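You operate a simulated robot arm through the tools that you are given. There is no shell and no other tool. Be economical: measure what you need, move in short steps, check, and stop when the job is done.

You run a simulated two-armed robot. Do the job below in one go: nothing can be reset, and whatever is moved stays where it is left.

TASK
On the counter under the switches, make the pink muffin and the nutmeg jar change places.

The check looks at the end state, three seconds after you hand in, the way a careful person would. Anything else that was tipped, shoved, dropped, spilled or broken makes it a failure.

THE ROBOT
Two 6-joint arms with two-finger parallel grippers on one trunk, on a base that drives. Base frame: it is fixed to the floor where the robot stands at the start and does not move with it; the origin is under the middle of the robot, x ahead of it, y to its left, z up. Lengths are in mm, angles in degrees, forces in N, time in s.
The left shoulder is at the start at [60, 199, 1196], the right one opposite. With the tool pointing down near the work surface each hand reaches from about 260 to 620 mm from the robot's upright axis, wherever it stands, measured 20 degrees to its own side. Payload 1.57 kg a hand.
Tool frame (each hand has its own): the origin (TCP) lies between the finger pads and is the grasp point; the fingertips stand 30 mm ahead of it; z points along the fingers, y is the line along which they close. Largest opening 110 mm; finger width 24, thickness 12; the body of the gripper, 48 by 112 mm, starts 78 mm behind the TCP.
Orientation is that of the tool frame in the base frame, as a unit quaternion [x, y, z, w]. With the fingers straight down and closing along the base's y, the tool's x points along the base's -x, its y along +y and its z along -z.

THE INTERFACE
- The arms move only by the tool arm_command. It takes "left_series", "right_series" or both (then of equal length, played together; a hand with none holds still); each is text: rows parted by semicolons, each of 7 numbers parted by spaces: the turn, a rotation vector about the tool's x, y, z in units of 120 degrees (1.0 is 120 degrees), then the shift along the tool's x, y, z in units of 100 mm (1.0 is 100 mm), then the opening, from 0 (shut) to 1 (fully open). In form: wx wy wz dx dy dz jaw; .... A call has 1 to 20 rows; each row is the pose to reach, as a shift and turn from the pose commanded when the call began, along the tool's axes at that moment. A call with a number of a shift or a turn outside -1 to 1 is refused whole. A row lasts 0.2 s, in which the tool goes at most 50 mm and 8.6 degrees; a call with a longer step from one row to the next is refused whole, and so is a gripper value outside its range. Where a pose cannot be reached the arm comes as near as it can. A force on the tool above 40 N (or 10 N above the force at the start of the call, whichever is more), or a blocked arm, ends the call early, and 0.2 s more pass. Each finger travels about 153 mm/s and halts on what it meets, pressing with about 30 N; the grip force reading is that of the motor and also rises with nothing between the fingers. The clock runs only during rows and for 0.2 s after the last one: add rows that repeat a pose to give the fingers time. The reply holds the time, the measured pose of the TCP, the force on the tool along the base axes, the opening and the grip force, in the units named above and with some noise.
- Cameras (640 x 400 px; columns grow to the right, rows downward): "scene" is now at [11.2, 21.3, 1730.6]; the picture's right is [0.05, -1.00, 0.01], its down [-0.83, -0.05, -0.55] and it looks along [0.55, 0.02, -0.83] (base axes); focal length 260 px, centre (320, 200). "left" rides on the left gripper at [70, -16, -141] in its tool frame; the picture's right is [0.23, 0.97, 0.00], its down [-0.85, 0.20, -0.48] and it looks along [-0.47, 0.11, 0.88] (tool axes); focal length 222 px, centre (320, 200). "right" rides on the right gripper at [70, 16, -141] in its tool frame; the picture's right is [-0.23, 0.97, 0.00], its down [-0.85, -0.20, -0.48] and it looks along [-0.47, -0.11, 0.88] (tool axes); focal length 222 px, centre (320, 200). There is no depth. A picture from a camera that has moved, and an enlarged one, comes with that camera's place and axes in the base frame and with its lens.
- capture(camera): a new picture of that camera. No time passes.
- move_column(by): slides the trunk up (or, below 0, down) by that many mm; the arms and the scene camera ride with it, the base frame stays. It gives what a move gives, with no picture.
- roll_base(legs): drives the robot by 1 to 6 legs, each [ahead, left, turn to the left] in mm, mm and degrees, along the robot's own axes; the way and the turn of a leg run together, so that a leg with both is an arc; at most 1500 mm and 180 degrees a leg. The arms and the cameras ride along, it lands a little off, and it stops where it bumps. It gives what a move gives.
- pan_tilt(pan, tilt): turns the head with the scene camera to pan (to the left, within 86 degrees either way) and tilt (down, from -29 to 69), counted from straight ahead of the robot. It gives what a move gives.
- zoom(camera, box): a new picture of the part [left, top, right, bottom] of that camera's present view, enlarged. No time passes.
- sign_off(): hands the job in; it is judged then, once.

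Go step by step. Nothing tells you exact positions but the pictures and the camera data: compare them with the known pose of the tool, close in by small moves and look again before you grip or let go. The budget is 165 turns and 118 pictures, counting those below and the enlarged ones. Unless the task says otherwise, let go and move clear before handing in, and close with one line.

The tools are called by a JSON object that holds its "method" and its "body". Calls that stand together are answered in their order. arm_command: Moves the arms, as the interface text tells. Its arguments: {"type":"object","properties":{"left_series":{"type":"string"},"right_series":{"type":"string"}},"required":[]} The other tools are called the same way: move_column (by) slides the trunk up or down; roll_base (legs) drives the base; pan_tilt (pan, tilt) turns the head that bears the scene camera; capture (camera) takes a picture; zoom (camera, box) takes an enlarged picture of a part of a camera's view; sign_off () hands the job in.

At the start:

```text
time_s: 0.0
left_ee_pos: [402.5, 242.3, 1260.9]
left_orientation: [0.0, 1.0, 0.0, 0.0]
left_wrist_force: [0.2, 0.3, 0.0]
left_finger_gap: 109.9
left_grip_force: 0.0
right_ee_pos: [386.4, -121.9, 1256.0]
right_orientation: [0.0, 1.0, -0.002, 0.0]
right_wrist_force: [0.4, 0.7, 0.1]
right_finger_gap: 110.1
right_grip_force: 0.1
trunk travel left (down, up): [-825.0, 165.0]
robot x, y, heading: [-0.0, 0.7, 0.1]
head pan, tilt: [3.0, 56.5]
```

scene: 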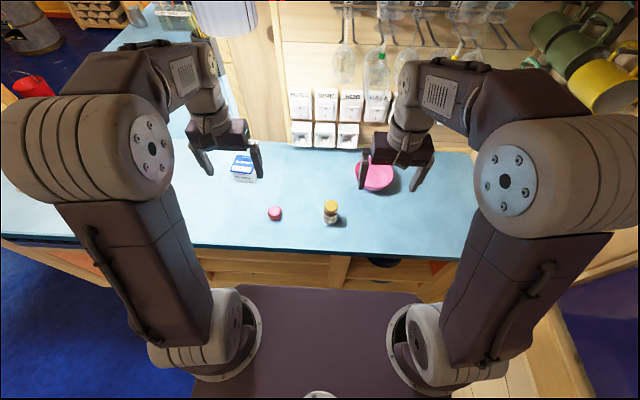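
right: 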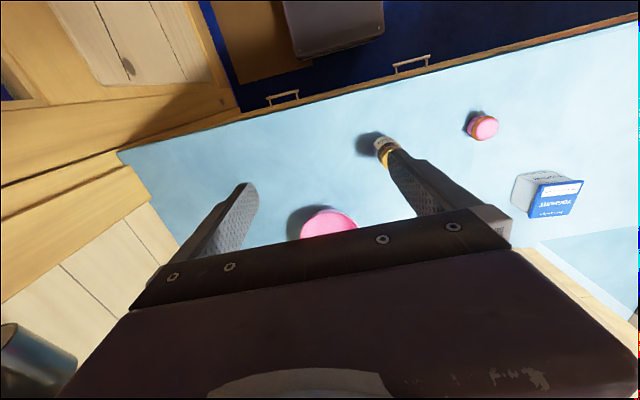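
left: 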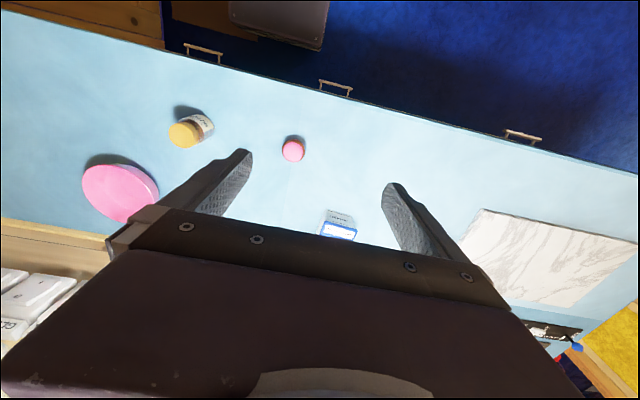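

I see a counter with a small pink item, a jar with an orange lid, a pink disc and a blue box. I'll take closer views to identify them and to find the switches.

{"method": "zoom", "body": {"camera": "scene", "box": [220, 140, 420, 265]}}

{"method": "zoom", "body": {"camera": "scene", "box": [270, 60, 430, 160]}}

{"method": "pan_tilt", "body": {"pan": 0, "tilt": 15}}

{"method": "capture", "body": {"camera": "scene"}}

```text
3.20 times, centred on (320, 202) of scene
camera zoom: at [11.2, 21.3, 1730.6], right [0.05, -1.0, 0.01], down [-0.83, -0.05, -0.55], along [0.55, 0.02, -0.83], focal length 832 px, centre (320, 192)
```

zoom: 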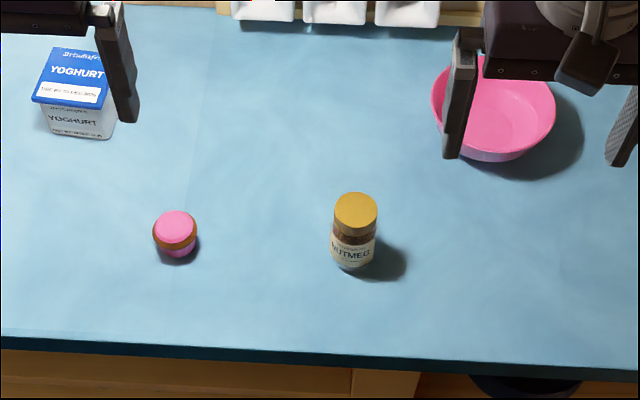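

```text
4.00 times, centred on (350, 110) of scene
camera zoom: at [11.2, 21.3, 1730.6], right [0.05, -1.0, 0.01], down [-0.83, -0.05, -0.55], along [0.55, 0.02, -0.83], focal length 1041 px, centre (200, 560)
```

zoom: 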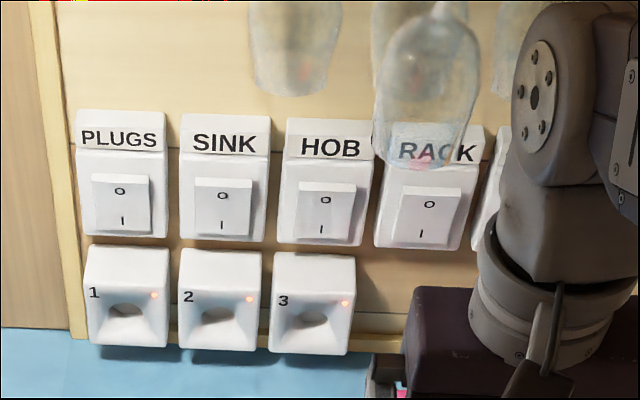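

```text
time_s: 1.1
left_ee_pos: [401.9, 231.0, 1262.6]
left_orientation: [0.0, 1.0, 0.004, 0.001]
left_wrist_force: [-0.6, -0.4, -0.6]
left_finger_gap: 109.9
left_grip_force: 0.0
right_ee_pos: [386.3, -132.8, 1255.5]
right_orientation: [0.0, 1.0, 0.004, 0.0]
right_wrist_force: [0.2, 0.2, 0.0]
right_finger_gap: 110.0
right_grip_force: 0.1
trunk travel left (down, up): [-825.0, 165.0]
robot x, y, heading: [2.0, -2.2, -0.2]
head pan, tilt: [0.0, 15.0]
```

```text
112 pictures are left
camera scene: at [34.1, 18.2, 1792.6], right [0.0, -1.0, 0.01], down [-0.26, -0.01, -0.97], along [0.97, 0.0, -0.26], focal length 260 px, centre (320, 200)
```

scene: 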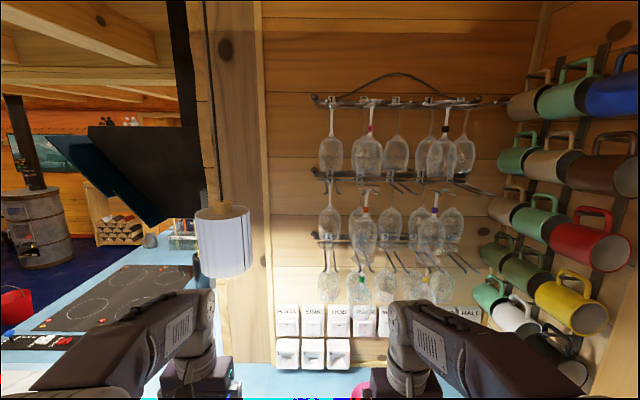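

The counter ahead is the one under the switches. The muffin is at about (485, 202) and the nutmeg jar at about (490, 1). I'll use the left arm alone with a parking spot behind them, so I'm putting the head back down and re-measuring first.

{"method": "pan_tilt", "body": {"pan": 0, "tilt": 60}}

{"method": "zoom", "body": {"camera": "scene", "box": [220, 140, 420, 265]}}

{"method": "capture", "body": {"camera": "left"}}

```text
time_s: 2.2
left_ee_pos: [402.1, 230.8, 1261.9]
left_orientation: [0.001, 1.0, 0.003, 0.0]
left_wrist_force: [-0.3, -0.2, 0.4]
left_finger_gap: 110.2
left_grip_force: 0.0
right_ee_pos: [386.1, -133.7, 1256.0]
right_orientation: [-0.001, 1.0, 0.003, 0.0]
right_wrist_force: [-0.5, 0.0, -0.1]
right_finger_gap: 110.3
right_grip_force: 0.1
trunk travel left (down, up): [-825.0, 165.0]
robot x, y, heading: [-0.1, -2.8, 0.1]
head pan, tilt: [0.0, 60.0]
```

```text
3.20 times, centred on (320, 202) of scene
camera zoom: at [7.4, 17.4, 1726.5], right [0.0, -1.0, 0.01], down [-0.87, 0.0, -0.5], along [0.5, -0.01, -0.87], focal length 832 px, centre (320, 192)
```

zoom: 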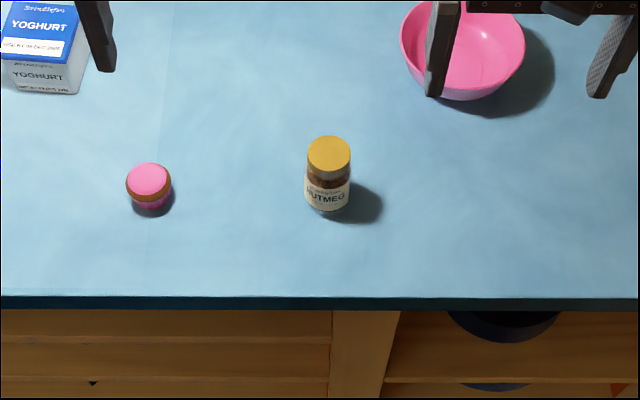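

```text
110 pictures are left
camera left: at [332.8, 213.7, 1403.3], right [-0.23, 0.97, 0.01], down [0.85, 0.2, 0.48], along [0.47, 0.11, -0.88], focal length 222 px, centre (320, 200)
```

left: 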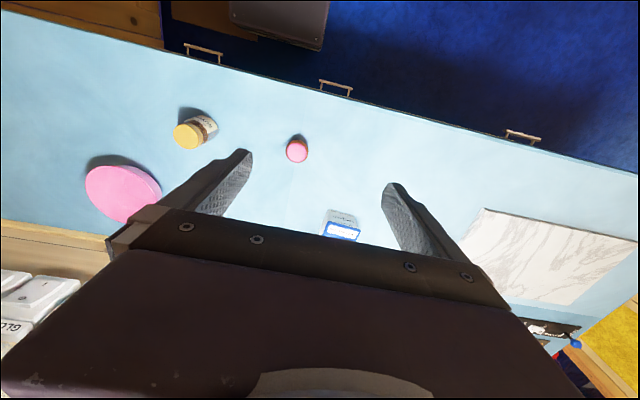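

The wrist and scene views agree: the jar is at about (477, 1) and the muffin at about (479, 197). I'll bring the left hand toward the jar, high up, and move the right hand aside.

{"method": "arm_command", "body": {"left_series": "0 0 0 -0.2 -0.25 0.1 1; 0 0 0 -0.4 -0.5 0.2 1; 0 0 0 -0.6 -0.75 0.3 1; 0 0 0 -0.75 -1 0.4 1; 0 0 0 -0.75 -1 0.4 1", "right_series": "0 0 0 0 -0.25 0 1; 0 0 0 0 -0.5 0 1; 0 0 0 0 -0.75 0 1; 0 0 0 0 -1 0 1; 0 0 0 0 -1 0 1"}}

{"method": "arm_command", "body": {"left_series": "0 0 0 0 -0.25 0.25 1; 0 0 0 0 -0.5 0.5 1; 0 0 0 0 -0.75 0.7 1; 0 0 0 0 -1 0.8 1; 0 0 0 0 -1 0.8 1", "right_series": "0 0 0 0 -0.25 0 1; 0 0 0 0 -0.5 0 1; 0 0 0 0 -0.5 0 1; 0 0 0 0 -0.5 0 1; 0 0 0 0 -0.5 0 1"}}

{"method": "capture", "body": {"camera": "left"}}

{"method": "capture", "body": {"camera": "scene"}}

```text
time_s: 3.4
left_ee_pos: [476.2, 131.1, 1219.6]
left_orientation: [0.0, 1.0, 0.004, 0.001]
left_wrist_force: [-0.6, 0.2, 0.0]
left_finger_gap: 109.9
left_grip_force: 0.1
right_ee_pos: [384.4, -235.2, 1255.0]
right_orientation: [0.0, 1.0, 0.004, 0.0]
right_wrist_force: [-0.7, 0.1, 0.6]
right_finger_gap: 109.9
right_grip_force: 0.0
trunk travel left (down, up): [-825.0, 165.0]
robot x, y, heading: [1.0, -2.7, -0.1]
head pan, tilt: [0.0, 60.0]
```

```text
time_s: 4.6
left_ee_pos: [478.0, 31.9, 1138.1]
left_orientation: [0.0, 1.0, 0.003, 0.001]
left_wrist_force: [0.2, -0.1, -0.9]
left_finger_gap: 110.1
left_grip_force: 0.0
right_ee_pos: [386.6, -285.6, 1255.1]
right_orientation: [0.0, 1.0, 0.004, -0.001]
right_wrist_force: [0.1, 0.3, -0.2]
right_finger_gap: 109.9
right_grip_force: 0.0
trunk travel left (down, up): [-825.0, 165.0]
robot x, y, heading: [1.2, 3.2, 0.1]
head pan, tilt: [0.0, 60.0]
```

```text
109 pictures are left
camera left: at [408.5, 14.9, 1279.8], right [-0.23, 0.97, 0.01], down [0.85, 0.2, 0.48], along [0.47, 0.11, -0.88], focal length 222 px, centre (320, 200)
```

left: 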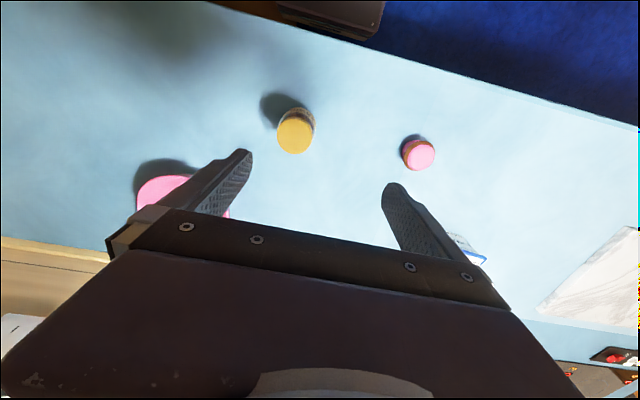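

```text
108 pictures are left
camera scene: at [7.4, 17.1, 1726.4], right [0.0, -1.0, 0.01], down [-0.87, 0.0, -0.5], along [0.5, -0.01, -0.87], focal length 260 px, centre (320, 200)
```

scene: 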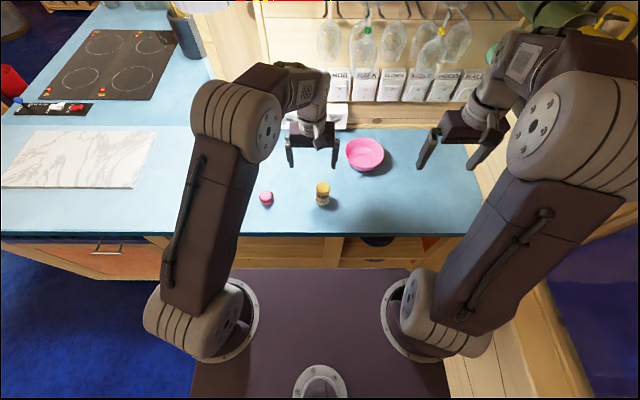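

The jar lid is at about (480, -1). I'll move above it and descend partway.

{"method": "arm_command", "body": {"left_series": "0 0 0 -0.01 -0.2 0.2 1; 0 0 0 -0.02 -0.33 0.45 1; 0 0 0 -0.02 -0.33 0.7 1; 0 0 0 -0.02 -0.33 0.93 1; 0 0 0 -0.02 -0.33 0.93 1"}}

{"method": "capture", "body": {"camera": "left"}}

{"method": "zoom", "body": {"camera": "scene", "box": [220, 120, 420, 245]}}

```text
time_s: 5.8
left_ee_pos: [480.6, -0.2, 1046.7]
left_orientation: [-0.001, 1.0, 0.004, 0.001]
left_wrist_force: [-0.5, -0.1, 0.4]
left_finger_gap: 110.0
left_grip_force: 0.2
right_ee_pos: [386.1, -285.3, 1255.3]
right_orientation: [0.0, 1.0, 0.004, -0.001]
right_wrist_force: [0.5, 0.2, -0.1]
right_finger_gap: 110.1
right_grip_force: 0.0
trunk travel left (down, up): [-825.0, 165.0]
robot x, y, heading: [2.7, -4.8, -0.0]
head pan, tilt: [0.0, 60.0]
```

```text
107 pictures are left
camera left: at [410.3, -17.3, 1188.4], right [-0.23, 0.97, 0.01], down [0.85, 0.2, 0.48], along [0.47, 0.11, -0.88], focal length 222 px, centre (320, 200)
```

left: 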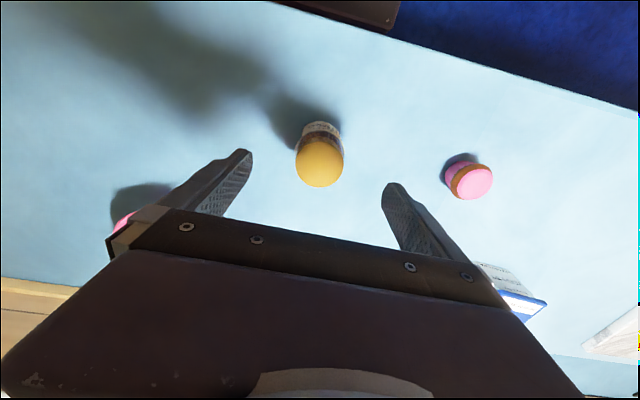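

```text
3.20 times, centred on (320, 182) of scene
camera zoom: at [7.3, 17.1, 1726.4], right [0.0, -1.0, 0.01], down [-0.87, 0.0, -0.5], along [0.5, -0.01, -0.87], focal length 832 px, centre (320, 256)
```

zoom: 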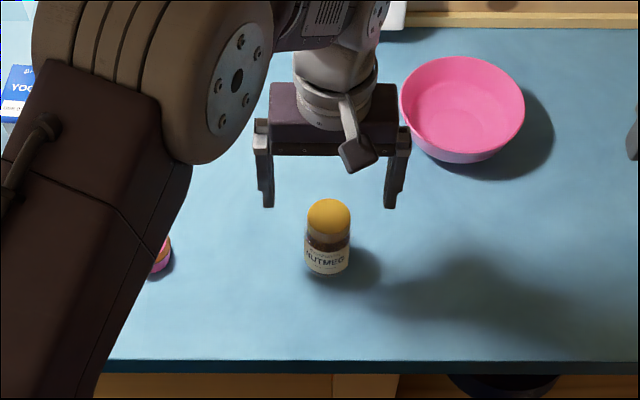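

The lid is at about (482, -1.5, 978) and sits well between the fingers. I'll go down 100 mm and look.

{"method": "arm_command", "body": {"left_series": "0 0 0 -0.02 -0.015 0.25 1; 0 0 0 -0.02 -0.015 0.5 1; 0 0 0 -0.02 -0.015 0.75 1; 0 0 0 -0.02 -0.015 1 1; 0 0 0 -0.02 -0.015 1 1"}}

{"method": "capture", "body": {"camera": "left"}}

{"method": "zoom", "body": {"camera": "scene", "box": [220, 120, 420, 245]}}

```text
time_s: 7.0
left_ee_pos: [481.6, 0.5, 946.9]
left_orientation: [0.0, 1.0, 0.003, 0.002]
left_wrist_force: [-0.7, -0.6, -0.1]
left_finger_gap: 110.0
left_grip_force: 0.0
right_ee_pos: [385.7, -284.8, 1255.7]
right_orientation: [0.0, 1.0, 0.005, 0.0]
right_wrist_force: [1.0, 0.8, -1.0]
right_finger_gap: 110.1
right_grip_force: 0.0
trunk travel left (down, up): [-825.0, 165.0]
robot x, y, heading: [-1.0, -1.0, -0.1]
head pan, tilt: [0.0, 60.0]
```

```text
105 pictures are left
camera left: at [411.8, -17.3, 1088.0], right [-0.23, 0.97, 0.01], down [0.85, 0.2, 0.48], along [0.47, 0.11, -0.88], focal length 222 px, centre (320, 200)
```

left: 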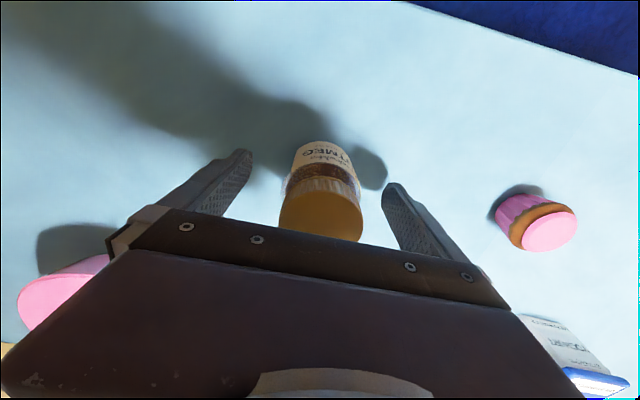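

```text
3.20 times, centred on (320, 182) of scene
camera zoom: at [7.2, 17.4, 1726.4], right [0.0, -1.0, 0.01], down [-0.87, 0.0, -0.5], along [0.5, -0.01, -0.87], focal length 832 px, centre (320, 256)
```

zoom: 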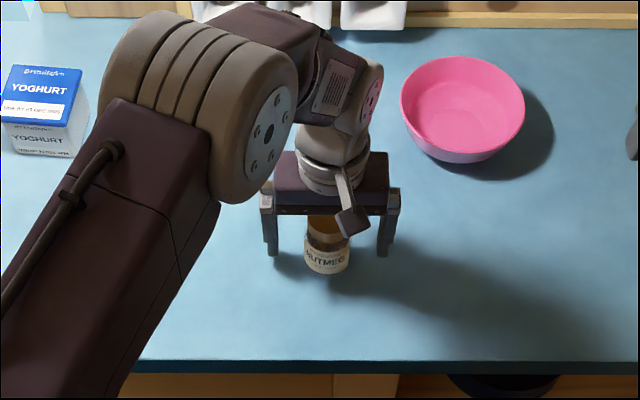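

The jar is centred between the fingers, perhaps 4 mm short in x. I'll nudge back and close.

{"method": "arm_command", "body": {"left_series": "0 0 0 0.04 0 0 1; 0 0 0 0.04 0 0 0.6; 0 0 0 0.04 0 0 0.45; 0 0 0 0.04 0 0 0.3; 0 0 0 0.04 0 0 0.3; 0 0 0 0.04 0 0 0.3"}}

{"method": "capture", "body": {"camera": "left"}}

```text
time_s: 8.4
left_ee_pos: [477.5, 0.6, 946.2]
left_orientation: [0.0, 1.0, 0.004, 0.001]
left_wrist_force: [0.5, -0.9, 1.8]
left_finger_gap: 52.4
left_grip_force: 30.5
right_ee_pos: [386.3, -285.2, 1255.6]
right_orientation: [0.0, 1.0, 0.004, 0.001]
right_wrist_force: [-0.2, -0.1, 0.7]
right_finger_gap: 109.7
right_grip_force: 0.1
trunk travel left (down, up): [-825.0, 165.0]
robot x, y, heading: [1.2, -0.9, -0.1]
head pan, tilt: [0.0, 60.0]
```

```text
103 pictures are left
camera left: at [407.5, -17.6, 1088.0], right [-0.23, 0.97, 0.01], down [0.85, 0.2, 0.48], along [0.47, 0.11, -0.88], focal length 222 px, centre (320, 200)
```

left: 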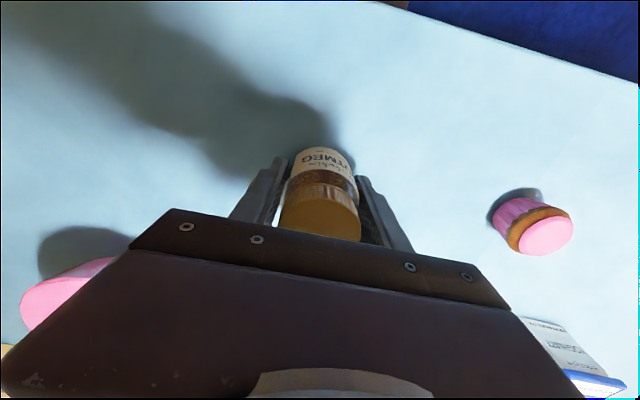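

The jar is gripped (52 mm gap, original spot x≈477, y≈0.5). I'll lift it 60 mm and carry it to the parking spot at about (577, 85).

{"method": "arm_command", "body": {"left_series": "0 0 0 0 0 -0.15 0.3; 0 0 0 0 0 -0.35 0.3; 0 0 0 0 0 -0.6 0.3; 0 0 0 -0.2 0.17 -0.6 0.3; 0 0 0 -0.4 0.34 -0.6 0.3; 0 0 0 -0.6 0.51 -0.6 0.3; 0 0 0 -0.8 0.68 -0.6 0.3; 0 0 0 -1 0.85 -0.6 0.3; 0 0 0 -1 0.85 -0.6 0.3; 0 0 0 -1 0.85 -0.6 0.3"}}

{"method": "capture", "body": {"camera": "left"}}

{"method": "capture", "body": {"camera": "scene"}}

```text
time_s: 10.6
left_ee_pos: [575.4, 83.0, 1008.5]
left_orientation: [0.0, 1.0, 0.003, 0.001]
left_wrist_force: [0.9, 1.2, -1.9]
left_finger_gap: 52.6
left_grip_force: 30.1
right_ee_pos: [386.2, -284.8, 1255.3]
right_orientation: [0.0, 1.0, 0.004, 0.0]
right_wrist_force: [-0.2, 0.4, 0.0]
right_finger_gap: 109.9
right_grip_force: 0.1
trunk travel left (down, up): [-825.0, 165.0]
robot x, y, heading: [-3.3, -0.5, 0.3]
head pan, tilt: [0.0, 60.0]
```

```text
102 pictures are left
camera left: at [507.2, 66.5, 1150.1], right [-0.23, 0.97, 0.01], down [0.85, 0.2, 0.48], along [0.47, 0.11, -0.88], focal length 222 px, centre (320, 200)
```

left: 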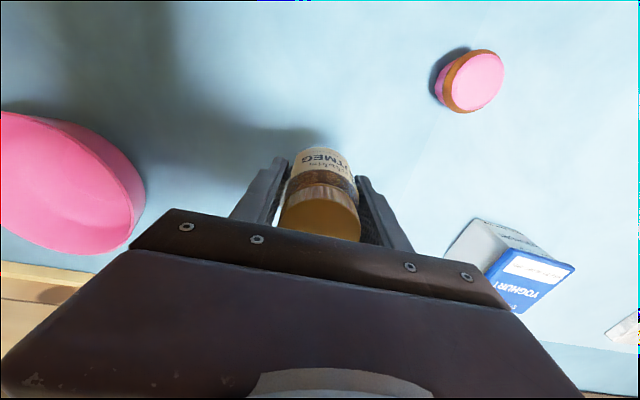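

```text
101 pictures are left
camera scene: at [7.5, 17.3, 1726.4], right [0.0, -1.0, 0.01], down [-0.87, 0.0, -0.5], along [0.5, -0.01, -0.87], focal length 260 px, centre (320, 200)
```

scene: 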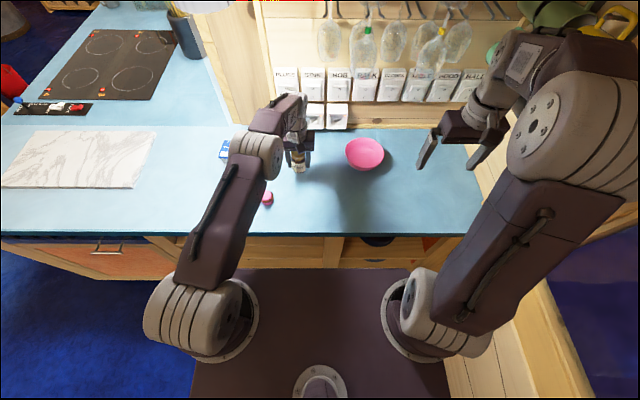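

The jar is over the clear spot. I'll lower it 61 mm to the original grasp height, open, and pull straight up.

{"method": "arm_command", "body": {"left_series": "0 0 0 0 0 0.2 0.3; 0 0 0 0 0 0.4 0.3; 0 0 0 0 0 0.52 0.3; 0 0 0 0 0 0.58 0.3; 0 0 0 0 0 0.61 0.3; 0 0 0 0 0 0.61 0.3"}}

{"method": "arm_command", "body": {"left_series": "0 0 0 0 0 0 0.55; 0 0 0 0 0 0 0.75; 0 0 0 0 0 0 0.8; 0 0 0 0 0 -0.2 0.8; 0 0 0 0 0 -0.45 0.8; 0 0 0 0 0 -0.7 0.8; 0 0 0 0 0 -1 0.8; 0 0 0 0 0 -1 0.8"}}

{"method": "capture", "body": {"camera": "left"}}

```text
time_s: 12.0
left_ee_pos: [575.7, 82.7, 947.8]
left_orientation: [0.0, 1.0, 0.003, 0.001]
left_wrist_force: [-0.5, 0.1, -2.0]
left_finger_gap: 52.5
left_grip_force: 30.4
right_ee_pos: [386.2, -285.7, 1255.3]
right_orientation: [0.001, 1.0, 0.003, 0.0]
right_wrist_force: [-1.4, -0.1, -0.2]
right_finger_gap: 109.9
right_grip_force: 0.0
trunk travel left (down, up): [-825.0, 165.0]
robot x, y, heading: [-3.8, -1.6, -0.0]
head pan, tilt: [0.0, 60.0]
```

```text
time_s: 13.8
left_ee_pos: [574.6, 82.0, 1048.7]
left_orientation: [0.0, 1.0, 0.004, 0.001]
left_wrist_force: [0.1, -0.6, -0.1]
left_finger_gap: 87.9
left_grip_force: 0.0
right_ee_pos: [386.0, -285.1, 1255.5]
right_orientation: [0.0, 1.0, 0.003, 0.0]
right_wrist_force: [-0.5, -0.4, 0.6]
right_finger_gap: 109.9
right_grip_force: 0.1
trunk travel left (down, up): [-825.0, 165.0]
robot x, y, heading: [3.0, 0.4, 0.4]
head pan, tilt: [0.0, 60.0]
```

```text
100 pictures are left
camera left: at [505.8, 64.2, 1189.5], right [-0.23, 0.97, 0.01], down [0.85, 0.2, 0.48], along [0.47, 0.11, -0.88], focal length 222 px, centre (320, 200)
```

left: 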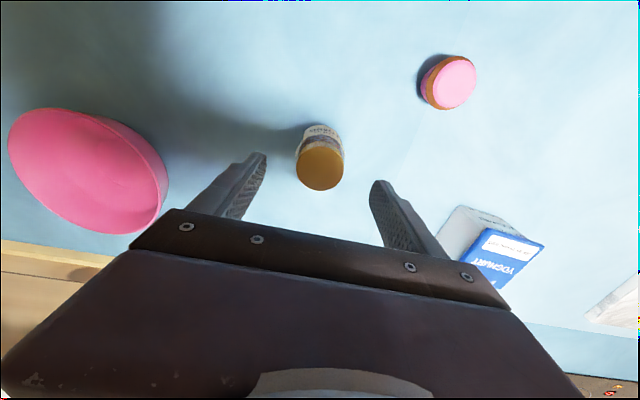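

The jar stands upright at the parking spot. The muffin is at about (480, 195), so I'm moving above it next.

{"method": "arm_command", "body": {"left_series": "0 0 0 0.2 0.2 0 1; 0 0 0 0.4 0.4 0 1; 0 0 0 0.6 0.6 0 1; 0 0 0 0.8 0.8 0 1; 0 0 0 0.95 1 0 1; 0 0 0 0.95 1 0 1"}}

{"method": "arm_command", "body": {"left_series": "0 0 0 0 0.14 0 1; 0 0 0 0 0.14 0.1 1; 0 0 0 0 0.14 0.25 1; 0 0 0 0 0.14 0.25 1"}}

{"method": "capture", "body": {"camera": "left"}}

{"method": "zoom", "body": {"camera": "scene", "box": [220, 120, 420, 245]}}

```text
time_s: 15.2
left_ee_pos: [483.8, 181.6, 1047.1]
left_orientation: [0.0, 1.0, 0.004, 0.0]
left_wrist_force: [0.3, 0.1, -0.9]
left_finger_gap: 109.9
left_grip_force: 0.1
right_ee_pos: [386.0, -286.3, 1254.6]
right_orientation: [0.0, 1.0, 0.003, 0.001]
right_wrist_force: [0.0, 0.2, -0.5]
right_finger_gap: 110.0
right_grip_force: 0.1
trunk travel left (down, up): [-825.0, 165.0]
robot x, y, heading: [-3.1, -2.8, 0.1]
head pan, tilt: [0.0, 60.0]
```

```text
time_s: 16.2
left_ee_pos: [483.4, 197.8, 1023.5]
left_orientation: [0.0, 1.0, 0.003, 0.001]
left_wrist_force: [0.6, -0.1, 0.1]
left_finger_gap: 110.2
left_grip_force: 0.1
right_ee_pos: [386.7, -285.3, 1255.4]
right_orientation: [0.0, 1.0, 0.004, 0.0]
right_wrist_force: [-0.3, -0.1, 0.1]
right_finger_gap: 110.0
right_grip_force: 0.0
trunk travel left (down, up): [-825.0, 165.0]
robot x, y, heading: [2.5, 0.0, -0.1]
head pan, tilt: [0.0, 60.0]
```

```text
99 pictures are left
camera left: at [413.1, 180.0, 1163.8], right [-0.23, 0.97, 0.01], down [0.85, 0.2, 0.48], along [0.47, 0.11, -0.88], focal length 222 px, centre (320, 200)
```

left: 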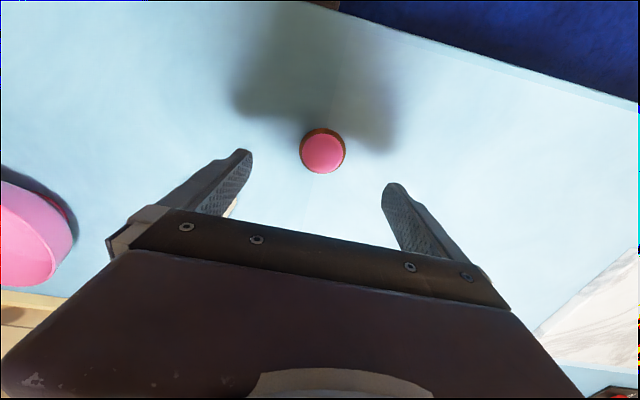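

```text
3.20 times, centred on (320, 182) of scene
camera zoom: at [7.0, 18.0, 1726.4], right [0.0, -1.0, 0.01], down [-0.87, -0.01, -0.5], along [0.5, -0.01, -0.87], focal length 832 px, centre (320, 256)
```

zoom: 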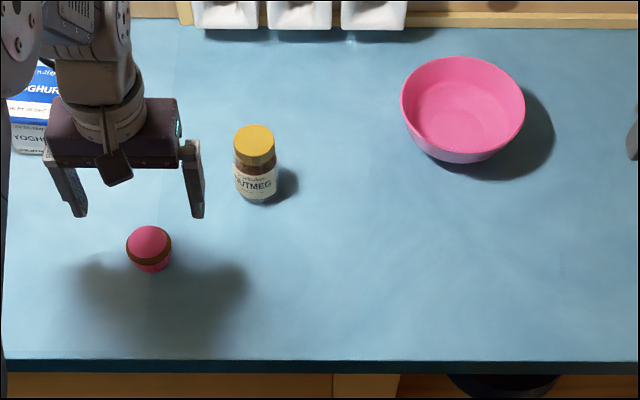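

The muffin centre is at about (479, 199). I'll align and descend with the fingertips staying just above the counter.

{"method": "arm_command", "body": {"left_series": "0 0 0 0.04 0.01 0.2 1; 0 0 0 0.04 0.01 0.4 1; 0 0 0 0.04 0.01 0.6 1; 0 0 0 0.04 0.01 0.75 1; 0 0 0 0.04 0.01 0.83 1; 0 0 0 0.04 0.01 0.83 1"}}

{"method": "capture", "body": {"camera": "left"}}

{"method": "zoom", "body": {"camera": "scene", "box": [220, 150, 340, 225]}}

```text
time_s: 17.6
left_ee_pos: [479.0, 199.0, 940.3]
left_orientation: [0.0, 1.0, 0.004, 0.001]
left_wrist_force: [-0.2, 0.7, 0.5]
left_finger_gap: 109.9
left_grip_force: 0.1
right_ee_pos: [386.6, -285.6, 1255.3]
right_orientation: [0.0, 1.0, 0.003, 0.0]
right_wrist_force: [1.0, 0.1, 0.2]
right_finger_gap: 109.9
right_grip_force: 0.2
trunk travel left (down, up): [-825.0, 165.0]
robot x, y, heading: [-0.6, -0.2, 0.2]
head pan, tilt: [0.0, 60.0]
```

```text
97 pictures are left
camera left: at [409.4, 181.1, 1081.0], right [-0.23, 0.97, 0.01], down [0.85, 0.2, 0.48], along [0.47, 0.11, -0.88], focal length 222 px, centre (320, 200)
```

left: 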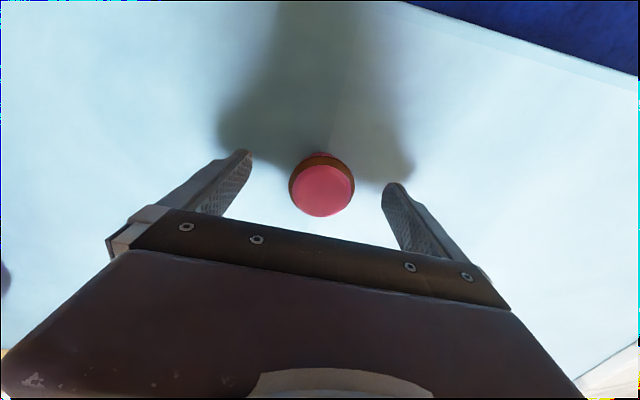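

```text
5.33 times, centred on (280, 188) of scene
camera zoom: at [7.3, 17.4, 1726.4], right [0.0, -1.0, 0.01], down [-0.87, 0.0, -0.5], along [0.5, -0.01, -0.87], focal length 1388 px, centre (533, 267)
```

zoom: 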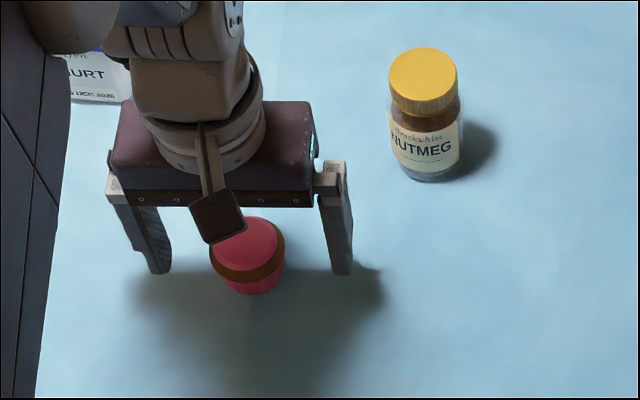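

The muffin sits between the pads. I'll lower 3 mm more and close gently.

{"method": "arm_command", "body": {"left_series": "0 0 0 0.01 0 0.04 1; 0 0 0 0.01 0 0.04 0.65; 0 0 0 0.01 0 0.04 0.5; 0 0 0 0.01 0 0.04 0.4; 0 0 0 0.01 0 0.04 0.35; 0 0 0 0.01 0 0.04 0.35"}}

{"method": "capture", "body": {"camera": "left"}}

```text
time_s: 19.0
left_ee_pos: [478.4, 199.0, 935.7]
left_orientation: [0.0, 1.0, 0.003, 0.001]
left_wrist_force: [-0.2, 0.3, 0.3]
left_finger_gap: 47.3
left_grip_force: 30.3
right_ee_pos: [387.1, -285.1, 1254.8]
right_orientation: [0.0, 1.0, 0.004, 0.0]
right_wrist_force: [-0.2, 0.3, -0.6]
right_finger_gap: 110.1
right_grip_force: 0.1
trunk travel left (down, up): [-825.0, 165.0]
robot x, y, heading: [1.2, -3.9, 0.1]
head pan, tilt: [0.0, 60.0]
```

```text
95 pictures are left
camera left: at [408.4, 181.3, 1077.2], right [-0.23, 0.97, 0.01], down [0.85, 0.2, 0.48], along [0.47, 0.11, -0.88], focal length 222 px, centre (320, 200)
```

left: 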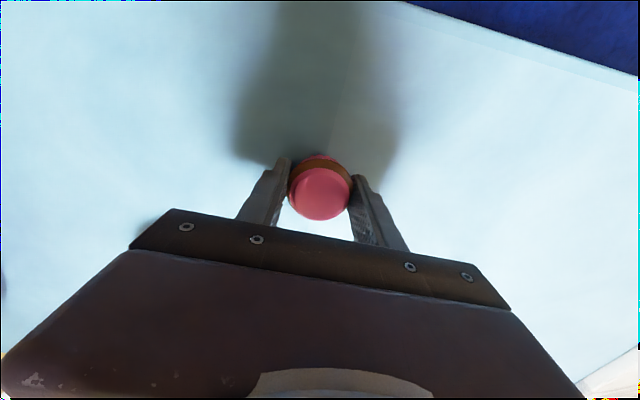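

The muffin is gripped (47 mm). I'll lift it and carry it to the jar's old spot.

{"method": "arm_command", "body": {"left_series": "0 0 0 0 0 -0.15 0.35; 0 0 0 0 0 -0.35 0.35; 0 0 0 0 0 -0.6 0.35; 0 0 0 0 -0.25 -0.6 0.35; 0 0 0 0 -0.5 -0.6 0.35; 0 0 0 0 -0.75 -0.6 0.35; 0 0 0 0 -1 -0.6 0.35; 0 0 0 0 -1 -0.6 0.35"}}

{"method": "arm_command", "body": {"left_series": "0 0 0 0 -0.25 0 0.35; 0 0 0 0 -0.5 0 0.35; 0 0 0 0 -0.75 0 0.35; 0 0 0 0 -0.98 0 0.35; 0 0 0 0 -0.98 0 0.35"}}

{"method": "capture", "body": {"camera": "left"}}

{"method": "zoom", "body": {"camera": "scene", "box": [220, 120, 420, 245]}}

```text
time_s: 20.8
left_ee_pos: [477.7, 98.6, 995.3]
left_orientation: [0.0, 1.0, 0.003, 0.0]
left_wrist_force: [-0.9, -0.1, 0.6]
left_finger_gap: 47.3
left_grip_force: 29.8
right_ee_pos: [386.5, -284.1, 1255.2]
right_orientation: [0.0, 1.0, 0.003, 0.0]
right_wrist_force: [-0.3, -1.1, 1.2]
right_finger_gap: 110.0
right_grip_force: 0.0
trunk travel left (down, up): [-825.0, 165.0]
robot x, y, heading: [1.8, 1.5, 0.1]
head pan, tilt: [0.0, 60.0]
```

```text
time_s: 22.0
left_ee_pos: [476.9, -0.3, 994.3]
left_orientation: [0.0, 1.0, 0.004, 0.0]
left_wrist_force: [0.3, -0.6, -0.3]
left_finger_gap: 47.1
left_grip_force: 30.3
right_ee_pos: [386.8, -283.6, 1254.8]
right_orientation: [0.0, 1.0, 0.003, 0.0]
right_wrist_force: [0.1, 0.2, 0.3]
right_finger_gap: 110.2
right_grip_force: 0.0
trunk travel left (down, up): [-825.0, 165.0]
robot x, y, heading: [1.5, -0.2, -0.2]
head pan, tilt: [0.0, 60.0]
```

```text
94 pictures are left
camera left: at [407.3, -18.1, 1135.4], right [-0.23, 0.97, 0.01], down [0.85, 0.2, 0.48], along [0.47, 0.11, -0.88], focal length 222 px, centre (320, 200)
```

left: 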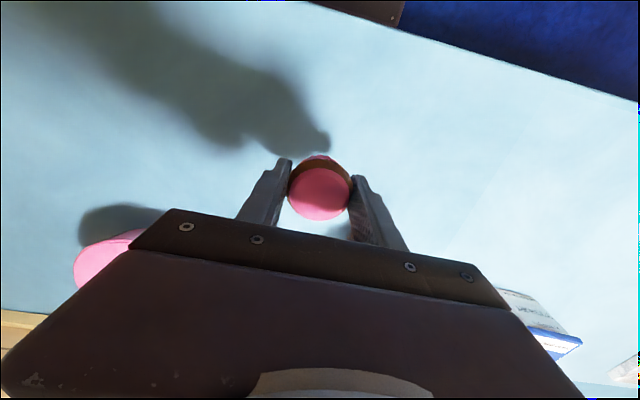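

```text
3.20 times, centred on (320, 182) of scene
camera zoom: at [7.6, 17.8, 1726.4], right [0.0, -1.0, 0.01], down [-0.87, 0.0, -0.5], along [0.5, -0.01, -0.87], focal length 832 px, centre (320, 256)
```

zoom: 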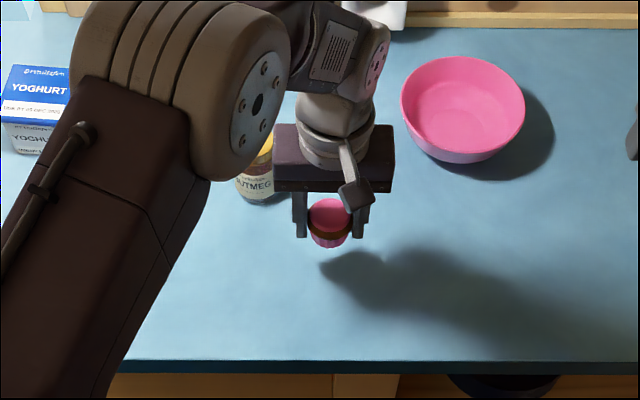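

The muffin is over the jar's old spot. I'll lower it to its pickup height, open and withdraw upward.

{"method": "arm_command", "body": {"left_series": "0 0 0 0 0 0.2 0.35; 0 0 0 0 0 0.4 0.35; 0 0 0 0 0 0.5 0.35; 0 0 0 0 0 0.56 0.35; 0 0 0 0 0 0.59 0.35; 0 0 0 0 0 0.59 0.35"}}

{"method": "arm_command", "body": {"left_series": "0 0 0 0 0 0 0.55; 0 0 0 0 0 0 0.75; 0 0 0 0 0 0 0.8; 0 0 0 0 0 -0.2 0.8; 0 0 0 0 0 -0.45 0.8; 0 0 0 0 0 -0.7 0.8; 0 0 0 0 0 -1 0.8; 0 0 0 0 0 -1 0.8"}}

{"method": "capture", "body": {"camera": "left"}}

{"method": "zoom", "body": {"camera": "scene", "box": [220, 120, 420, 245]}}

```text
time_s: 23.4
left_ee_pos: [477.3, 1.2, 936.5]
left_orientation: [0.0, 1.0, 0.003, 0.001]
left_wrist_force: [-0.1, -1.2, -0.5]
left_finger_gap: 47.3
left_grip_force: 30.4
right_ee_pos: [386.0, -285.0, 1254.5]
right_orientation: [0.0, 1.0, 0.004, 0.0]
right_wrist_force: [0.2, -0.1, -1.2]
right_finger_gap: 109.9
right_grip_force: 0.0
trunk travel left (down, up): [-825.0, 165.0]
robot x, y, heading: [2.7, -0.4, 0.1]
head pan, tilt: [0.0, 60.0]
```

```text
time_s: 25.2
left_ee_pos: [477.0, 0.4, 1035.2]
left_orientation: [0.0, 1.0, 0.004, 0.0]
left_wrist_force: [0.2, -0.2, 0.0]
left_finger_gap: 88.1
left_grip_force: 0.2
right_ee_pos: [386.3, -285.3, 1255.1]
right_orientation: [0.0, 1.0, 0.003, -0.001]
right_wrist_force: [-0.3, -0.9, 0.8]
right_finger_gap: 109.9
right_grip_force: 0.0
trunk travel left (down, up): [-825.0, 165.0]
robot x, y, heading: [1.7, -3.8, -0.1]
head pan, tilt: [0.0, 60.0]
```

```text
92 pictures are left
camera left: at [408.0, -17.3, 1177.1], right [-0.23, 0.97, 0.01], down [0.85, 0.2, 0.48], along [0.47, 0.11, -0.88], focal length 222 px, centre (320, 200)
```

left: 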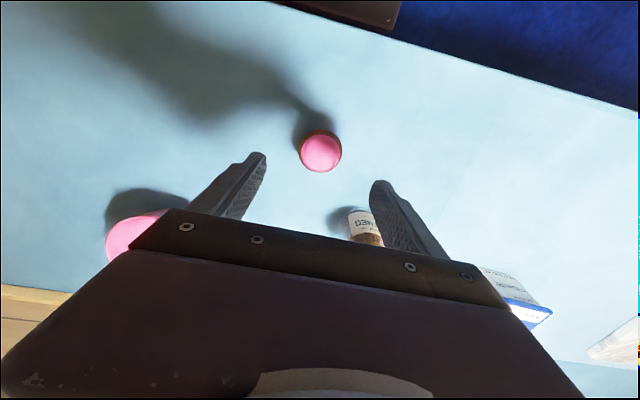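

```text
3.20 times, centred on (320, 182) of scene
camera zoom: at [7.5, 17.4, 1726.4], right [0.0, -1.0, 0.01], down [-0.87, 0.0, -0.5], along [0.5, -0.01, -0.87], focal length 832 px, centre (320, 256)
```

zoom: 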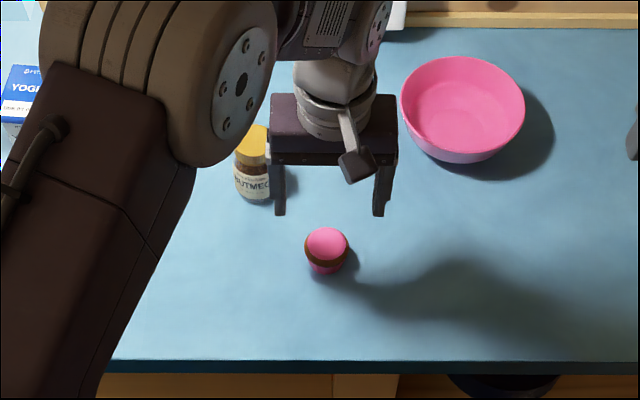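

The muffin is placed upright. I'll go back above the jar at (575.5, 82.5), raising the hand first.

{"method": "arm_command", "body": {"left_series": "0 0 0 0 0 -0.3 1; 0 0 0 -0.2 0.17 -0.3 1; 0 0 0 -0.4 0.34 -0.3 1; 0 0 0 -0.6 0.51 -0.3 1; 0 0 0 -0.8 0.68 -0.3 1; 0 0 0 -0.985 0.82 -0.2 1; 0 0 0 -0.985 0.82 -0.1 1; 0 0 0 -0.985 0.82 -0.1 1"}}

{"method": "capture", "body": {"camera": "left"}}

```text
time_s: 27.0
left_ee_pos: [574.6, 81.6, 1045.5]
left_orientation: [0.0, 1.0, 0.004, 0.0]
left_wrist_force: [0.0, 0.3, 0.6]
left_finger_gap: 110.0
left_grip_force: 0.1
right_ee_pos: [387.1, -285.4, 1255.1]
right_orientation: [0.0, 1.0, 0.003, 0.0]
right_wrist_force: [-0.2, -0.9, 0.0]
right_finger_gap: 110.1
right_grip_force: 0.0
trunk travel left (down, up): [-825.0, 165.0]
robot x, y, heading: [-2.5, -2.1, 0.1]
head pan, tilt: [0.0, 60.0]
```

```text
90 pictures are left
camera left: at [505.5, 64.9, 1186.4], right [-0.23, 0.97, 0.01], down [0.85, 0.2, 0.48], along [0.47, 0.11, -0.88], focal length 222 px, centre (320, 200)
```

left: 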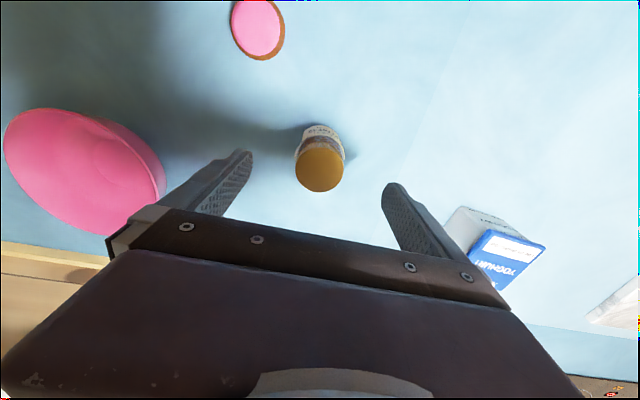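

The jar is centred between the fingers. I'll descend to the same grasp height, then close.

{"method": "arm_command", "body": {"left_series": "0 0 0 -0.01 0.01 0.25 1; 0 0 0 -0.01 0.01 0.5 1; 0 0 0 -0.01 0.01 0.75 1; 0 0 0 -0.01 0.01 0.98 1; 0 0 0 -0.01 0.01 0.98 1; 0 0 0 -0.01 0.01 0.98 0.6; 0 0 0 -0.01 0.01 0.98 0.45; 0 0 0 -0.01 0.01 0.98 0.3; 0 0 0 -0.01 0.01 0.98 0.3; 0 0 0 -0.01 0.01 0.98 0.3"}}

{"method": "capture", "body": {"camera": "left"}}

```text
time_s: 29.2
left_ee_pos: [574.4, 83.3, 948.2]
left_orientation: [0.0, 1.0, 0.003, 0.001]
left_wrist_force: [-0.6, -0.3, 1.5]
left_finger_gap: 52.5
left_grip_force: 30.0
right_ee_pos: [386.8, -286.0, 1255.3]
right_orientation: [0.0, 1.0, 0.004, 0.0]
right_wrist_force: [0.4, 0.7, 0.2]
right_finger_gap: 110.1
right_grip_force: 0.1
trunk travel left (down, up): [-825.0, 165.0]
robot x, y, heading: [0.1, 3.4, 0.3]
head pan, tilt: [0.0, 60.0]
```

```text
89 pictures are left
camera left: at [505.3, 65.8, 1089.5], right [-0.23, 0.97, 0.01], down [0.85, 0.2, 0.48], along [0.47, 0.11, -0.88], focal length 222 px, centre (320, 200)
```

left: 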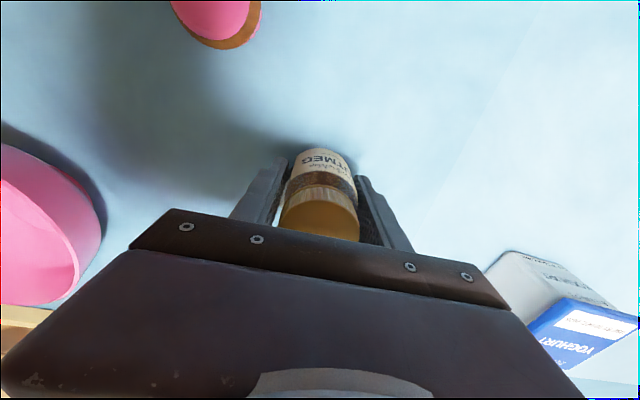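

The jar is gripped. I'll lift it and carry it to the muffin's old spot at (478, 199).

{"method": "arm_command", "body": {"left_series": "0 0 0 0 0 -0.15 0.3; 0 0 0 0 0 -0.35 0.3; 0 0 0 0 0 -0.6 0.3; 0 0 0 0.2 0.2 -0.6 0.3; 0 0 0 0.4 0.4 -0.6 0.3; 0 0 0 0.6 0.6 -0.6 0.3; 0 0 0 0.8 0.8 -0.6 0.3; 0 0 0 0.965 1 -0.6 0.3; 0 0 0 0.965 1 -0.6 0.3"}}

{"method": "arm_command", "body": {"left_series": "0 0 0 0 0.16 0 0.3; 0 0 0 0 0.16 0 0.3; 0 0 0 0 0.16 0 0.3"}}

{"method": "capture", "body": {"camera": "left"}}

{"method": "capture", "body": {"camera": "scene"}}

```text
time_s: 31.2
left_ee_pos: [482.1, 184.7, 1010.7]
left_orientation: [0.0, 1.0, 0.003, 0.0]
left_wrist_force: [-0.4, -0.2, -1.3]
left_finger_gap: 52.2
left_grip_force: 29.8
right_ee_pos: [387.6, -285.7, 1255.3]
right_orientation: [0.001, 1.0, 0.004, -0.001]
right_wrist_force: [0.4, 0.1, -0.1]
right_finger_gap: 109.9
right_grip_force: 0.1
trunk travel left (down, up): [-825.0, 165.0]
robot x, y, heading: [-1.5, 4.6, -0.1]
head pan, tilt: [0.0, 60.0]
```

```text
time_s: 32.0
left_ee_pos: [479.9, 200.0, 1010.4]
left_orientation: [0.001, 1.0, 0.004, 0.0]
left_wrist_force: [-0.9, 0.0, -1.4]
left_finger_gap: 52.4
left_grip_force: 29.9
right_ee_pos: [387.2, -285.7, 1254.2]
right_orientation: [0.0, 1.0, 0.004, 0.0]
right_wrist_force: [0.3, -0.1, 0.3]
right_finger_gap: 110.0
right_grip_force: 0.1
trunk travel left (down, up): [-825.0, 165.0]
robot x, y, heading: [0.8, -1.2, 0.1]
head pan, tilt: [0.0, 60.0]
```

```text
88 pictures are left
camera left: at [411.2, 181.9, 1151.2], right [-0.23, 0.97, 0.01], down [0.85, 0.2, 0.48], along [0.47, 0.11, -0.88], focal length 222 px, centre (320, 200)
```

left: 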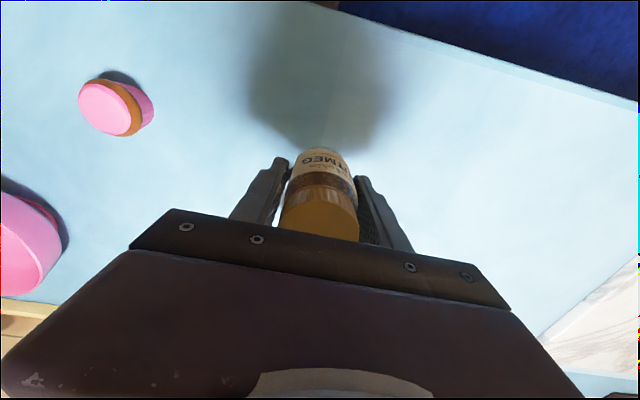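

```text
87 pictures are left
camera scene: at [7.7, 17.0, 1726.4], right [0.0, -1.0, 0.01], down [-0.87, 0.0, -0.5], along [0.5, -0.01, -0.87], focal length 260 px, centre (320, 200)
```

scene: 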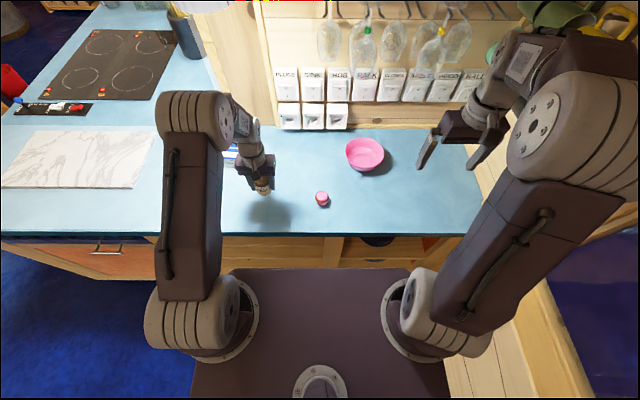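

The jar is over the muffin's old spot. I'll lower it 63 mm, release and retreat up.

{"method": "arm_command", "body": {"left_series": "0 0 0 0.02 -0.01 0.2 0.3; 0 0 0 0.02 -0.01 0.4 0.3; 0 0 0 0.02 -0.01 0.53 0.3; 0 0 0 0.02 -0.01 0.6 0.3; 0 0 0 0.02 -0.01 0.63 0.3; 0 0 0 0.02 -0.01 0.63 0.3"}}

{"method": "arm_command", "body": {"left_series": "0 0 0 0 0 0 0.55; 0 0 0 0 0 0 0.75; 0 0 0 0 0 0 0.8; 0 0 0 0 0 -0.2 0.8; 0 0 0 0 0 -0.45 0.8; 0 0 0 0 0 -0.7 0.8; 0 0 0 0 0 -1 0.8; 0 0 0 0 0 -1 0.8"}}

{"method": "arm_command", "body": {"left_series": "0 0 0 0 0.2 -0.3 0.8; 0 0 0 0 0.4 -0.6 0.8; 0 0 0 0.2 0.6 -0.8 0.8; 0 0 0 0.4 0.8 -1 0.8; 0 0 0 0.4 0.8 -1 0.8"}}

{"method": "capture", "body": {"camera": "scene"}}

{"method": "zoom", "body": {"camera": "scene", "box": [220, 140, 420, 265]}}

{"method": "capture", "body": {"camera": "left"}}

```text
time_s: 33.4
left_ee_pos: [478.8, 199.0, 948.4]
left_orientation: [0.0, 1.0, 0.004, 0.003]
left_wrist_force: [1.4, 4.1, 21.5]
left_finger_gap: 52.6
left_grip_force: 29.9
right_ee_pos: [384.0, -286.2, 1256.4]
right_orientation: [0.0, 1.0, 0.004, 0.0]
right_wrist_force: [0.0, -0.1, -0.3]
right_finger_gap: 110.1
right_grip_force: 0.1
trunk travel left (down, up): [-825.0, 165.0]
robot x, y, heading: [0.1, -0.5, 0.1]
head pan, tilt: [0.0, 60.0]
```

```text
time_s: 35.2
left_ee_pos: [478.2, 198.8, 1045.8]
left_orientation: [0.0, 1.0, 0.003, 0.0]
left_wrist_force: [-0.6, 0.3, 0.0]
left_finger_gap: 87.9
left_grip_force: 0.1
right_ee_pos: [386.7, -285.0, 1255.9]
right_orientation: [0.0, 1.0, 0.004, 0.0]
right_wrist_force: [-0.4, -0.9, -0.7]
right_finger_gap: 109.8
right_grip_force: 0.2
trunk travel left (down, up): [-825.0, 165.0]
robot x, y, heading: [1.9, 0.4, 0.1]
head pan, tilt: [0.0, 60.0]
```

```text
time_s: 36.4
left_ee_pos: [439.3, 278.7, 1145.9]
left_orientation: [0.0, 1.0, 0.004, 0.0]
left_wrist_force: [0.0, -0.4, 0.7]
left_finger_gap: 88.2
left_grip_force: 0.1
right_ee_pos: [386.2, -285.9, 1254.4]
right_orientation: [0.0, 1.0, 0.003, 0.0]
right_wrist_force: [0.6, 0.4, 0.4]
right_finger_gap: 110.0
right_grip_force: 0.0
trunk travel left (down, up): [-825.0, 165.0]
robot x, y, heading: [-1.7, 1.8, 0.1]
head pan, tilt: [0.0, 60.0]
```

```text
86 pictures are left
camera scene: at [8.0, 17.3, 1726.4], right [0.0, -1.0, 0.01], down [-0.87, 0.0, -0.5], along [0.5, -0.01, -0.87], focal length 260 px, centre (320, 200)
```

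scene: 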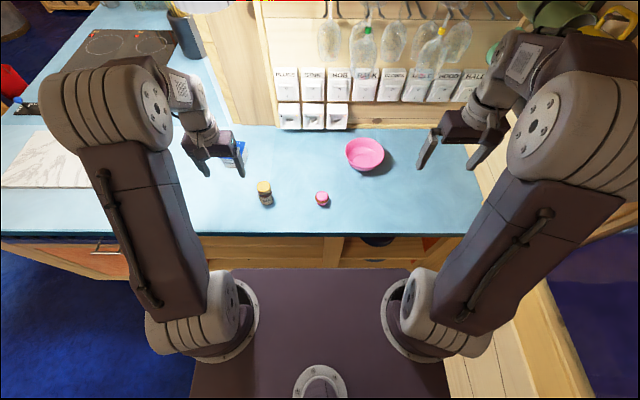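

```text
3.20 times, centred on (320, 202) of scene
camera zoom: at [8.0, 17.3, 1726.4], right [0.0, -1.0, 0.01], down [-0.87, 0.0, -0.5], along [0.5, -0.01, -0.87], focal length 832 px, centre (320, 192)
```

zoom: 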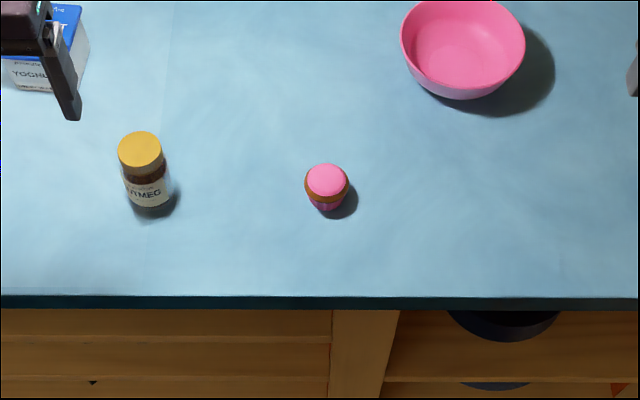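

```text
84 pictures are left
camera left: at [369.4, 261.2, 1287.5], right [-0.23, 0.97, 0.01], down [0.86, 0.2, 0.48], along [0.47, 0.11, -0.88], focal length 222 px, centre (320, 200)
```

left: 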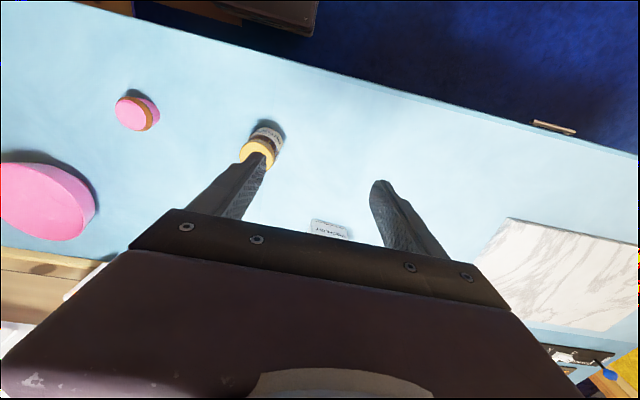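

Both stand upright in each other's original spots, nothing else has moved, and both hands are clear. I'm handing in.

{"method": "sign_off", "body": {}}

```text
The job is handed in.
```

The pink muffin and the nutmeg jar have changed places on the counter under the switches; both stand upright, and nothing else was disturbed.
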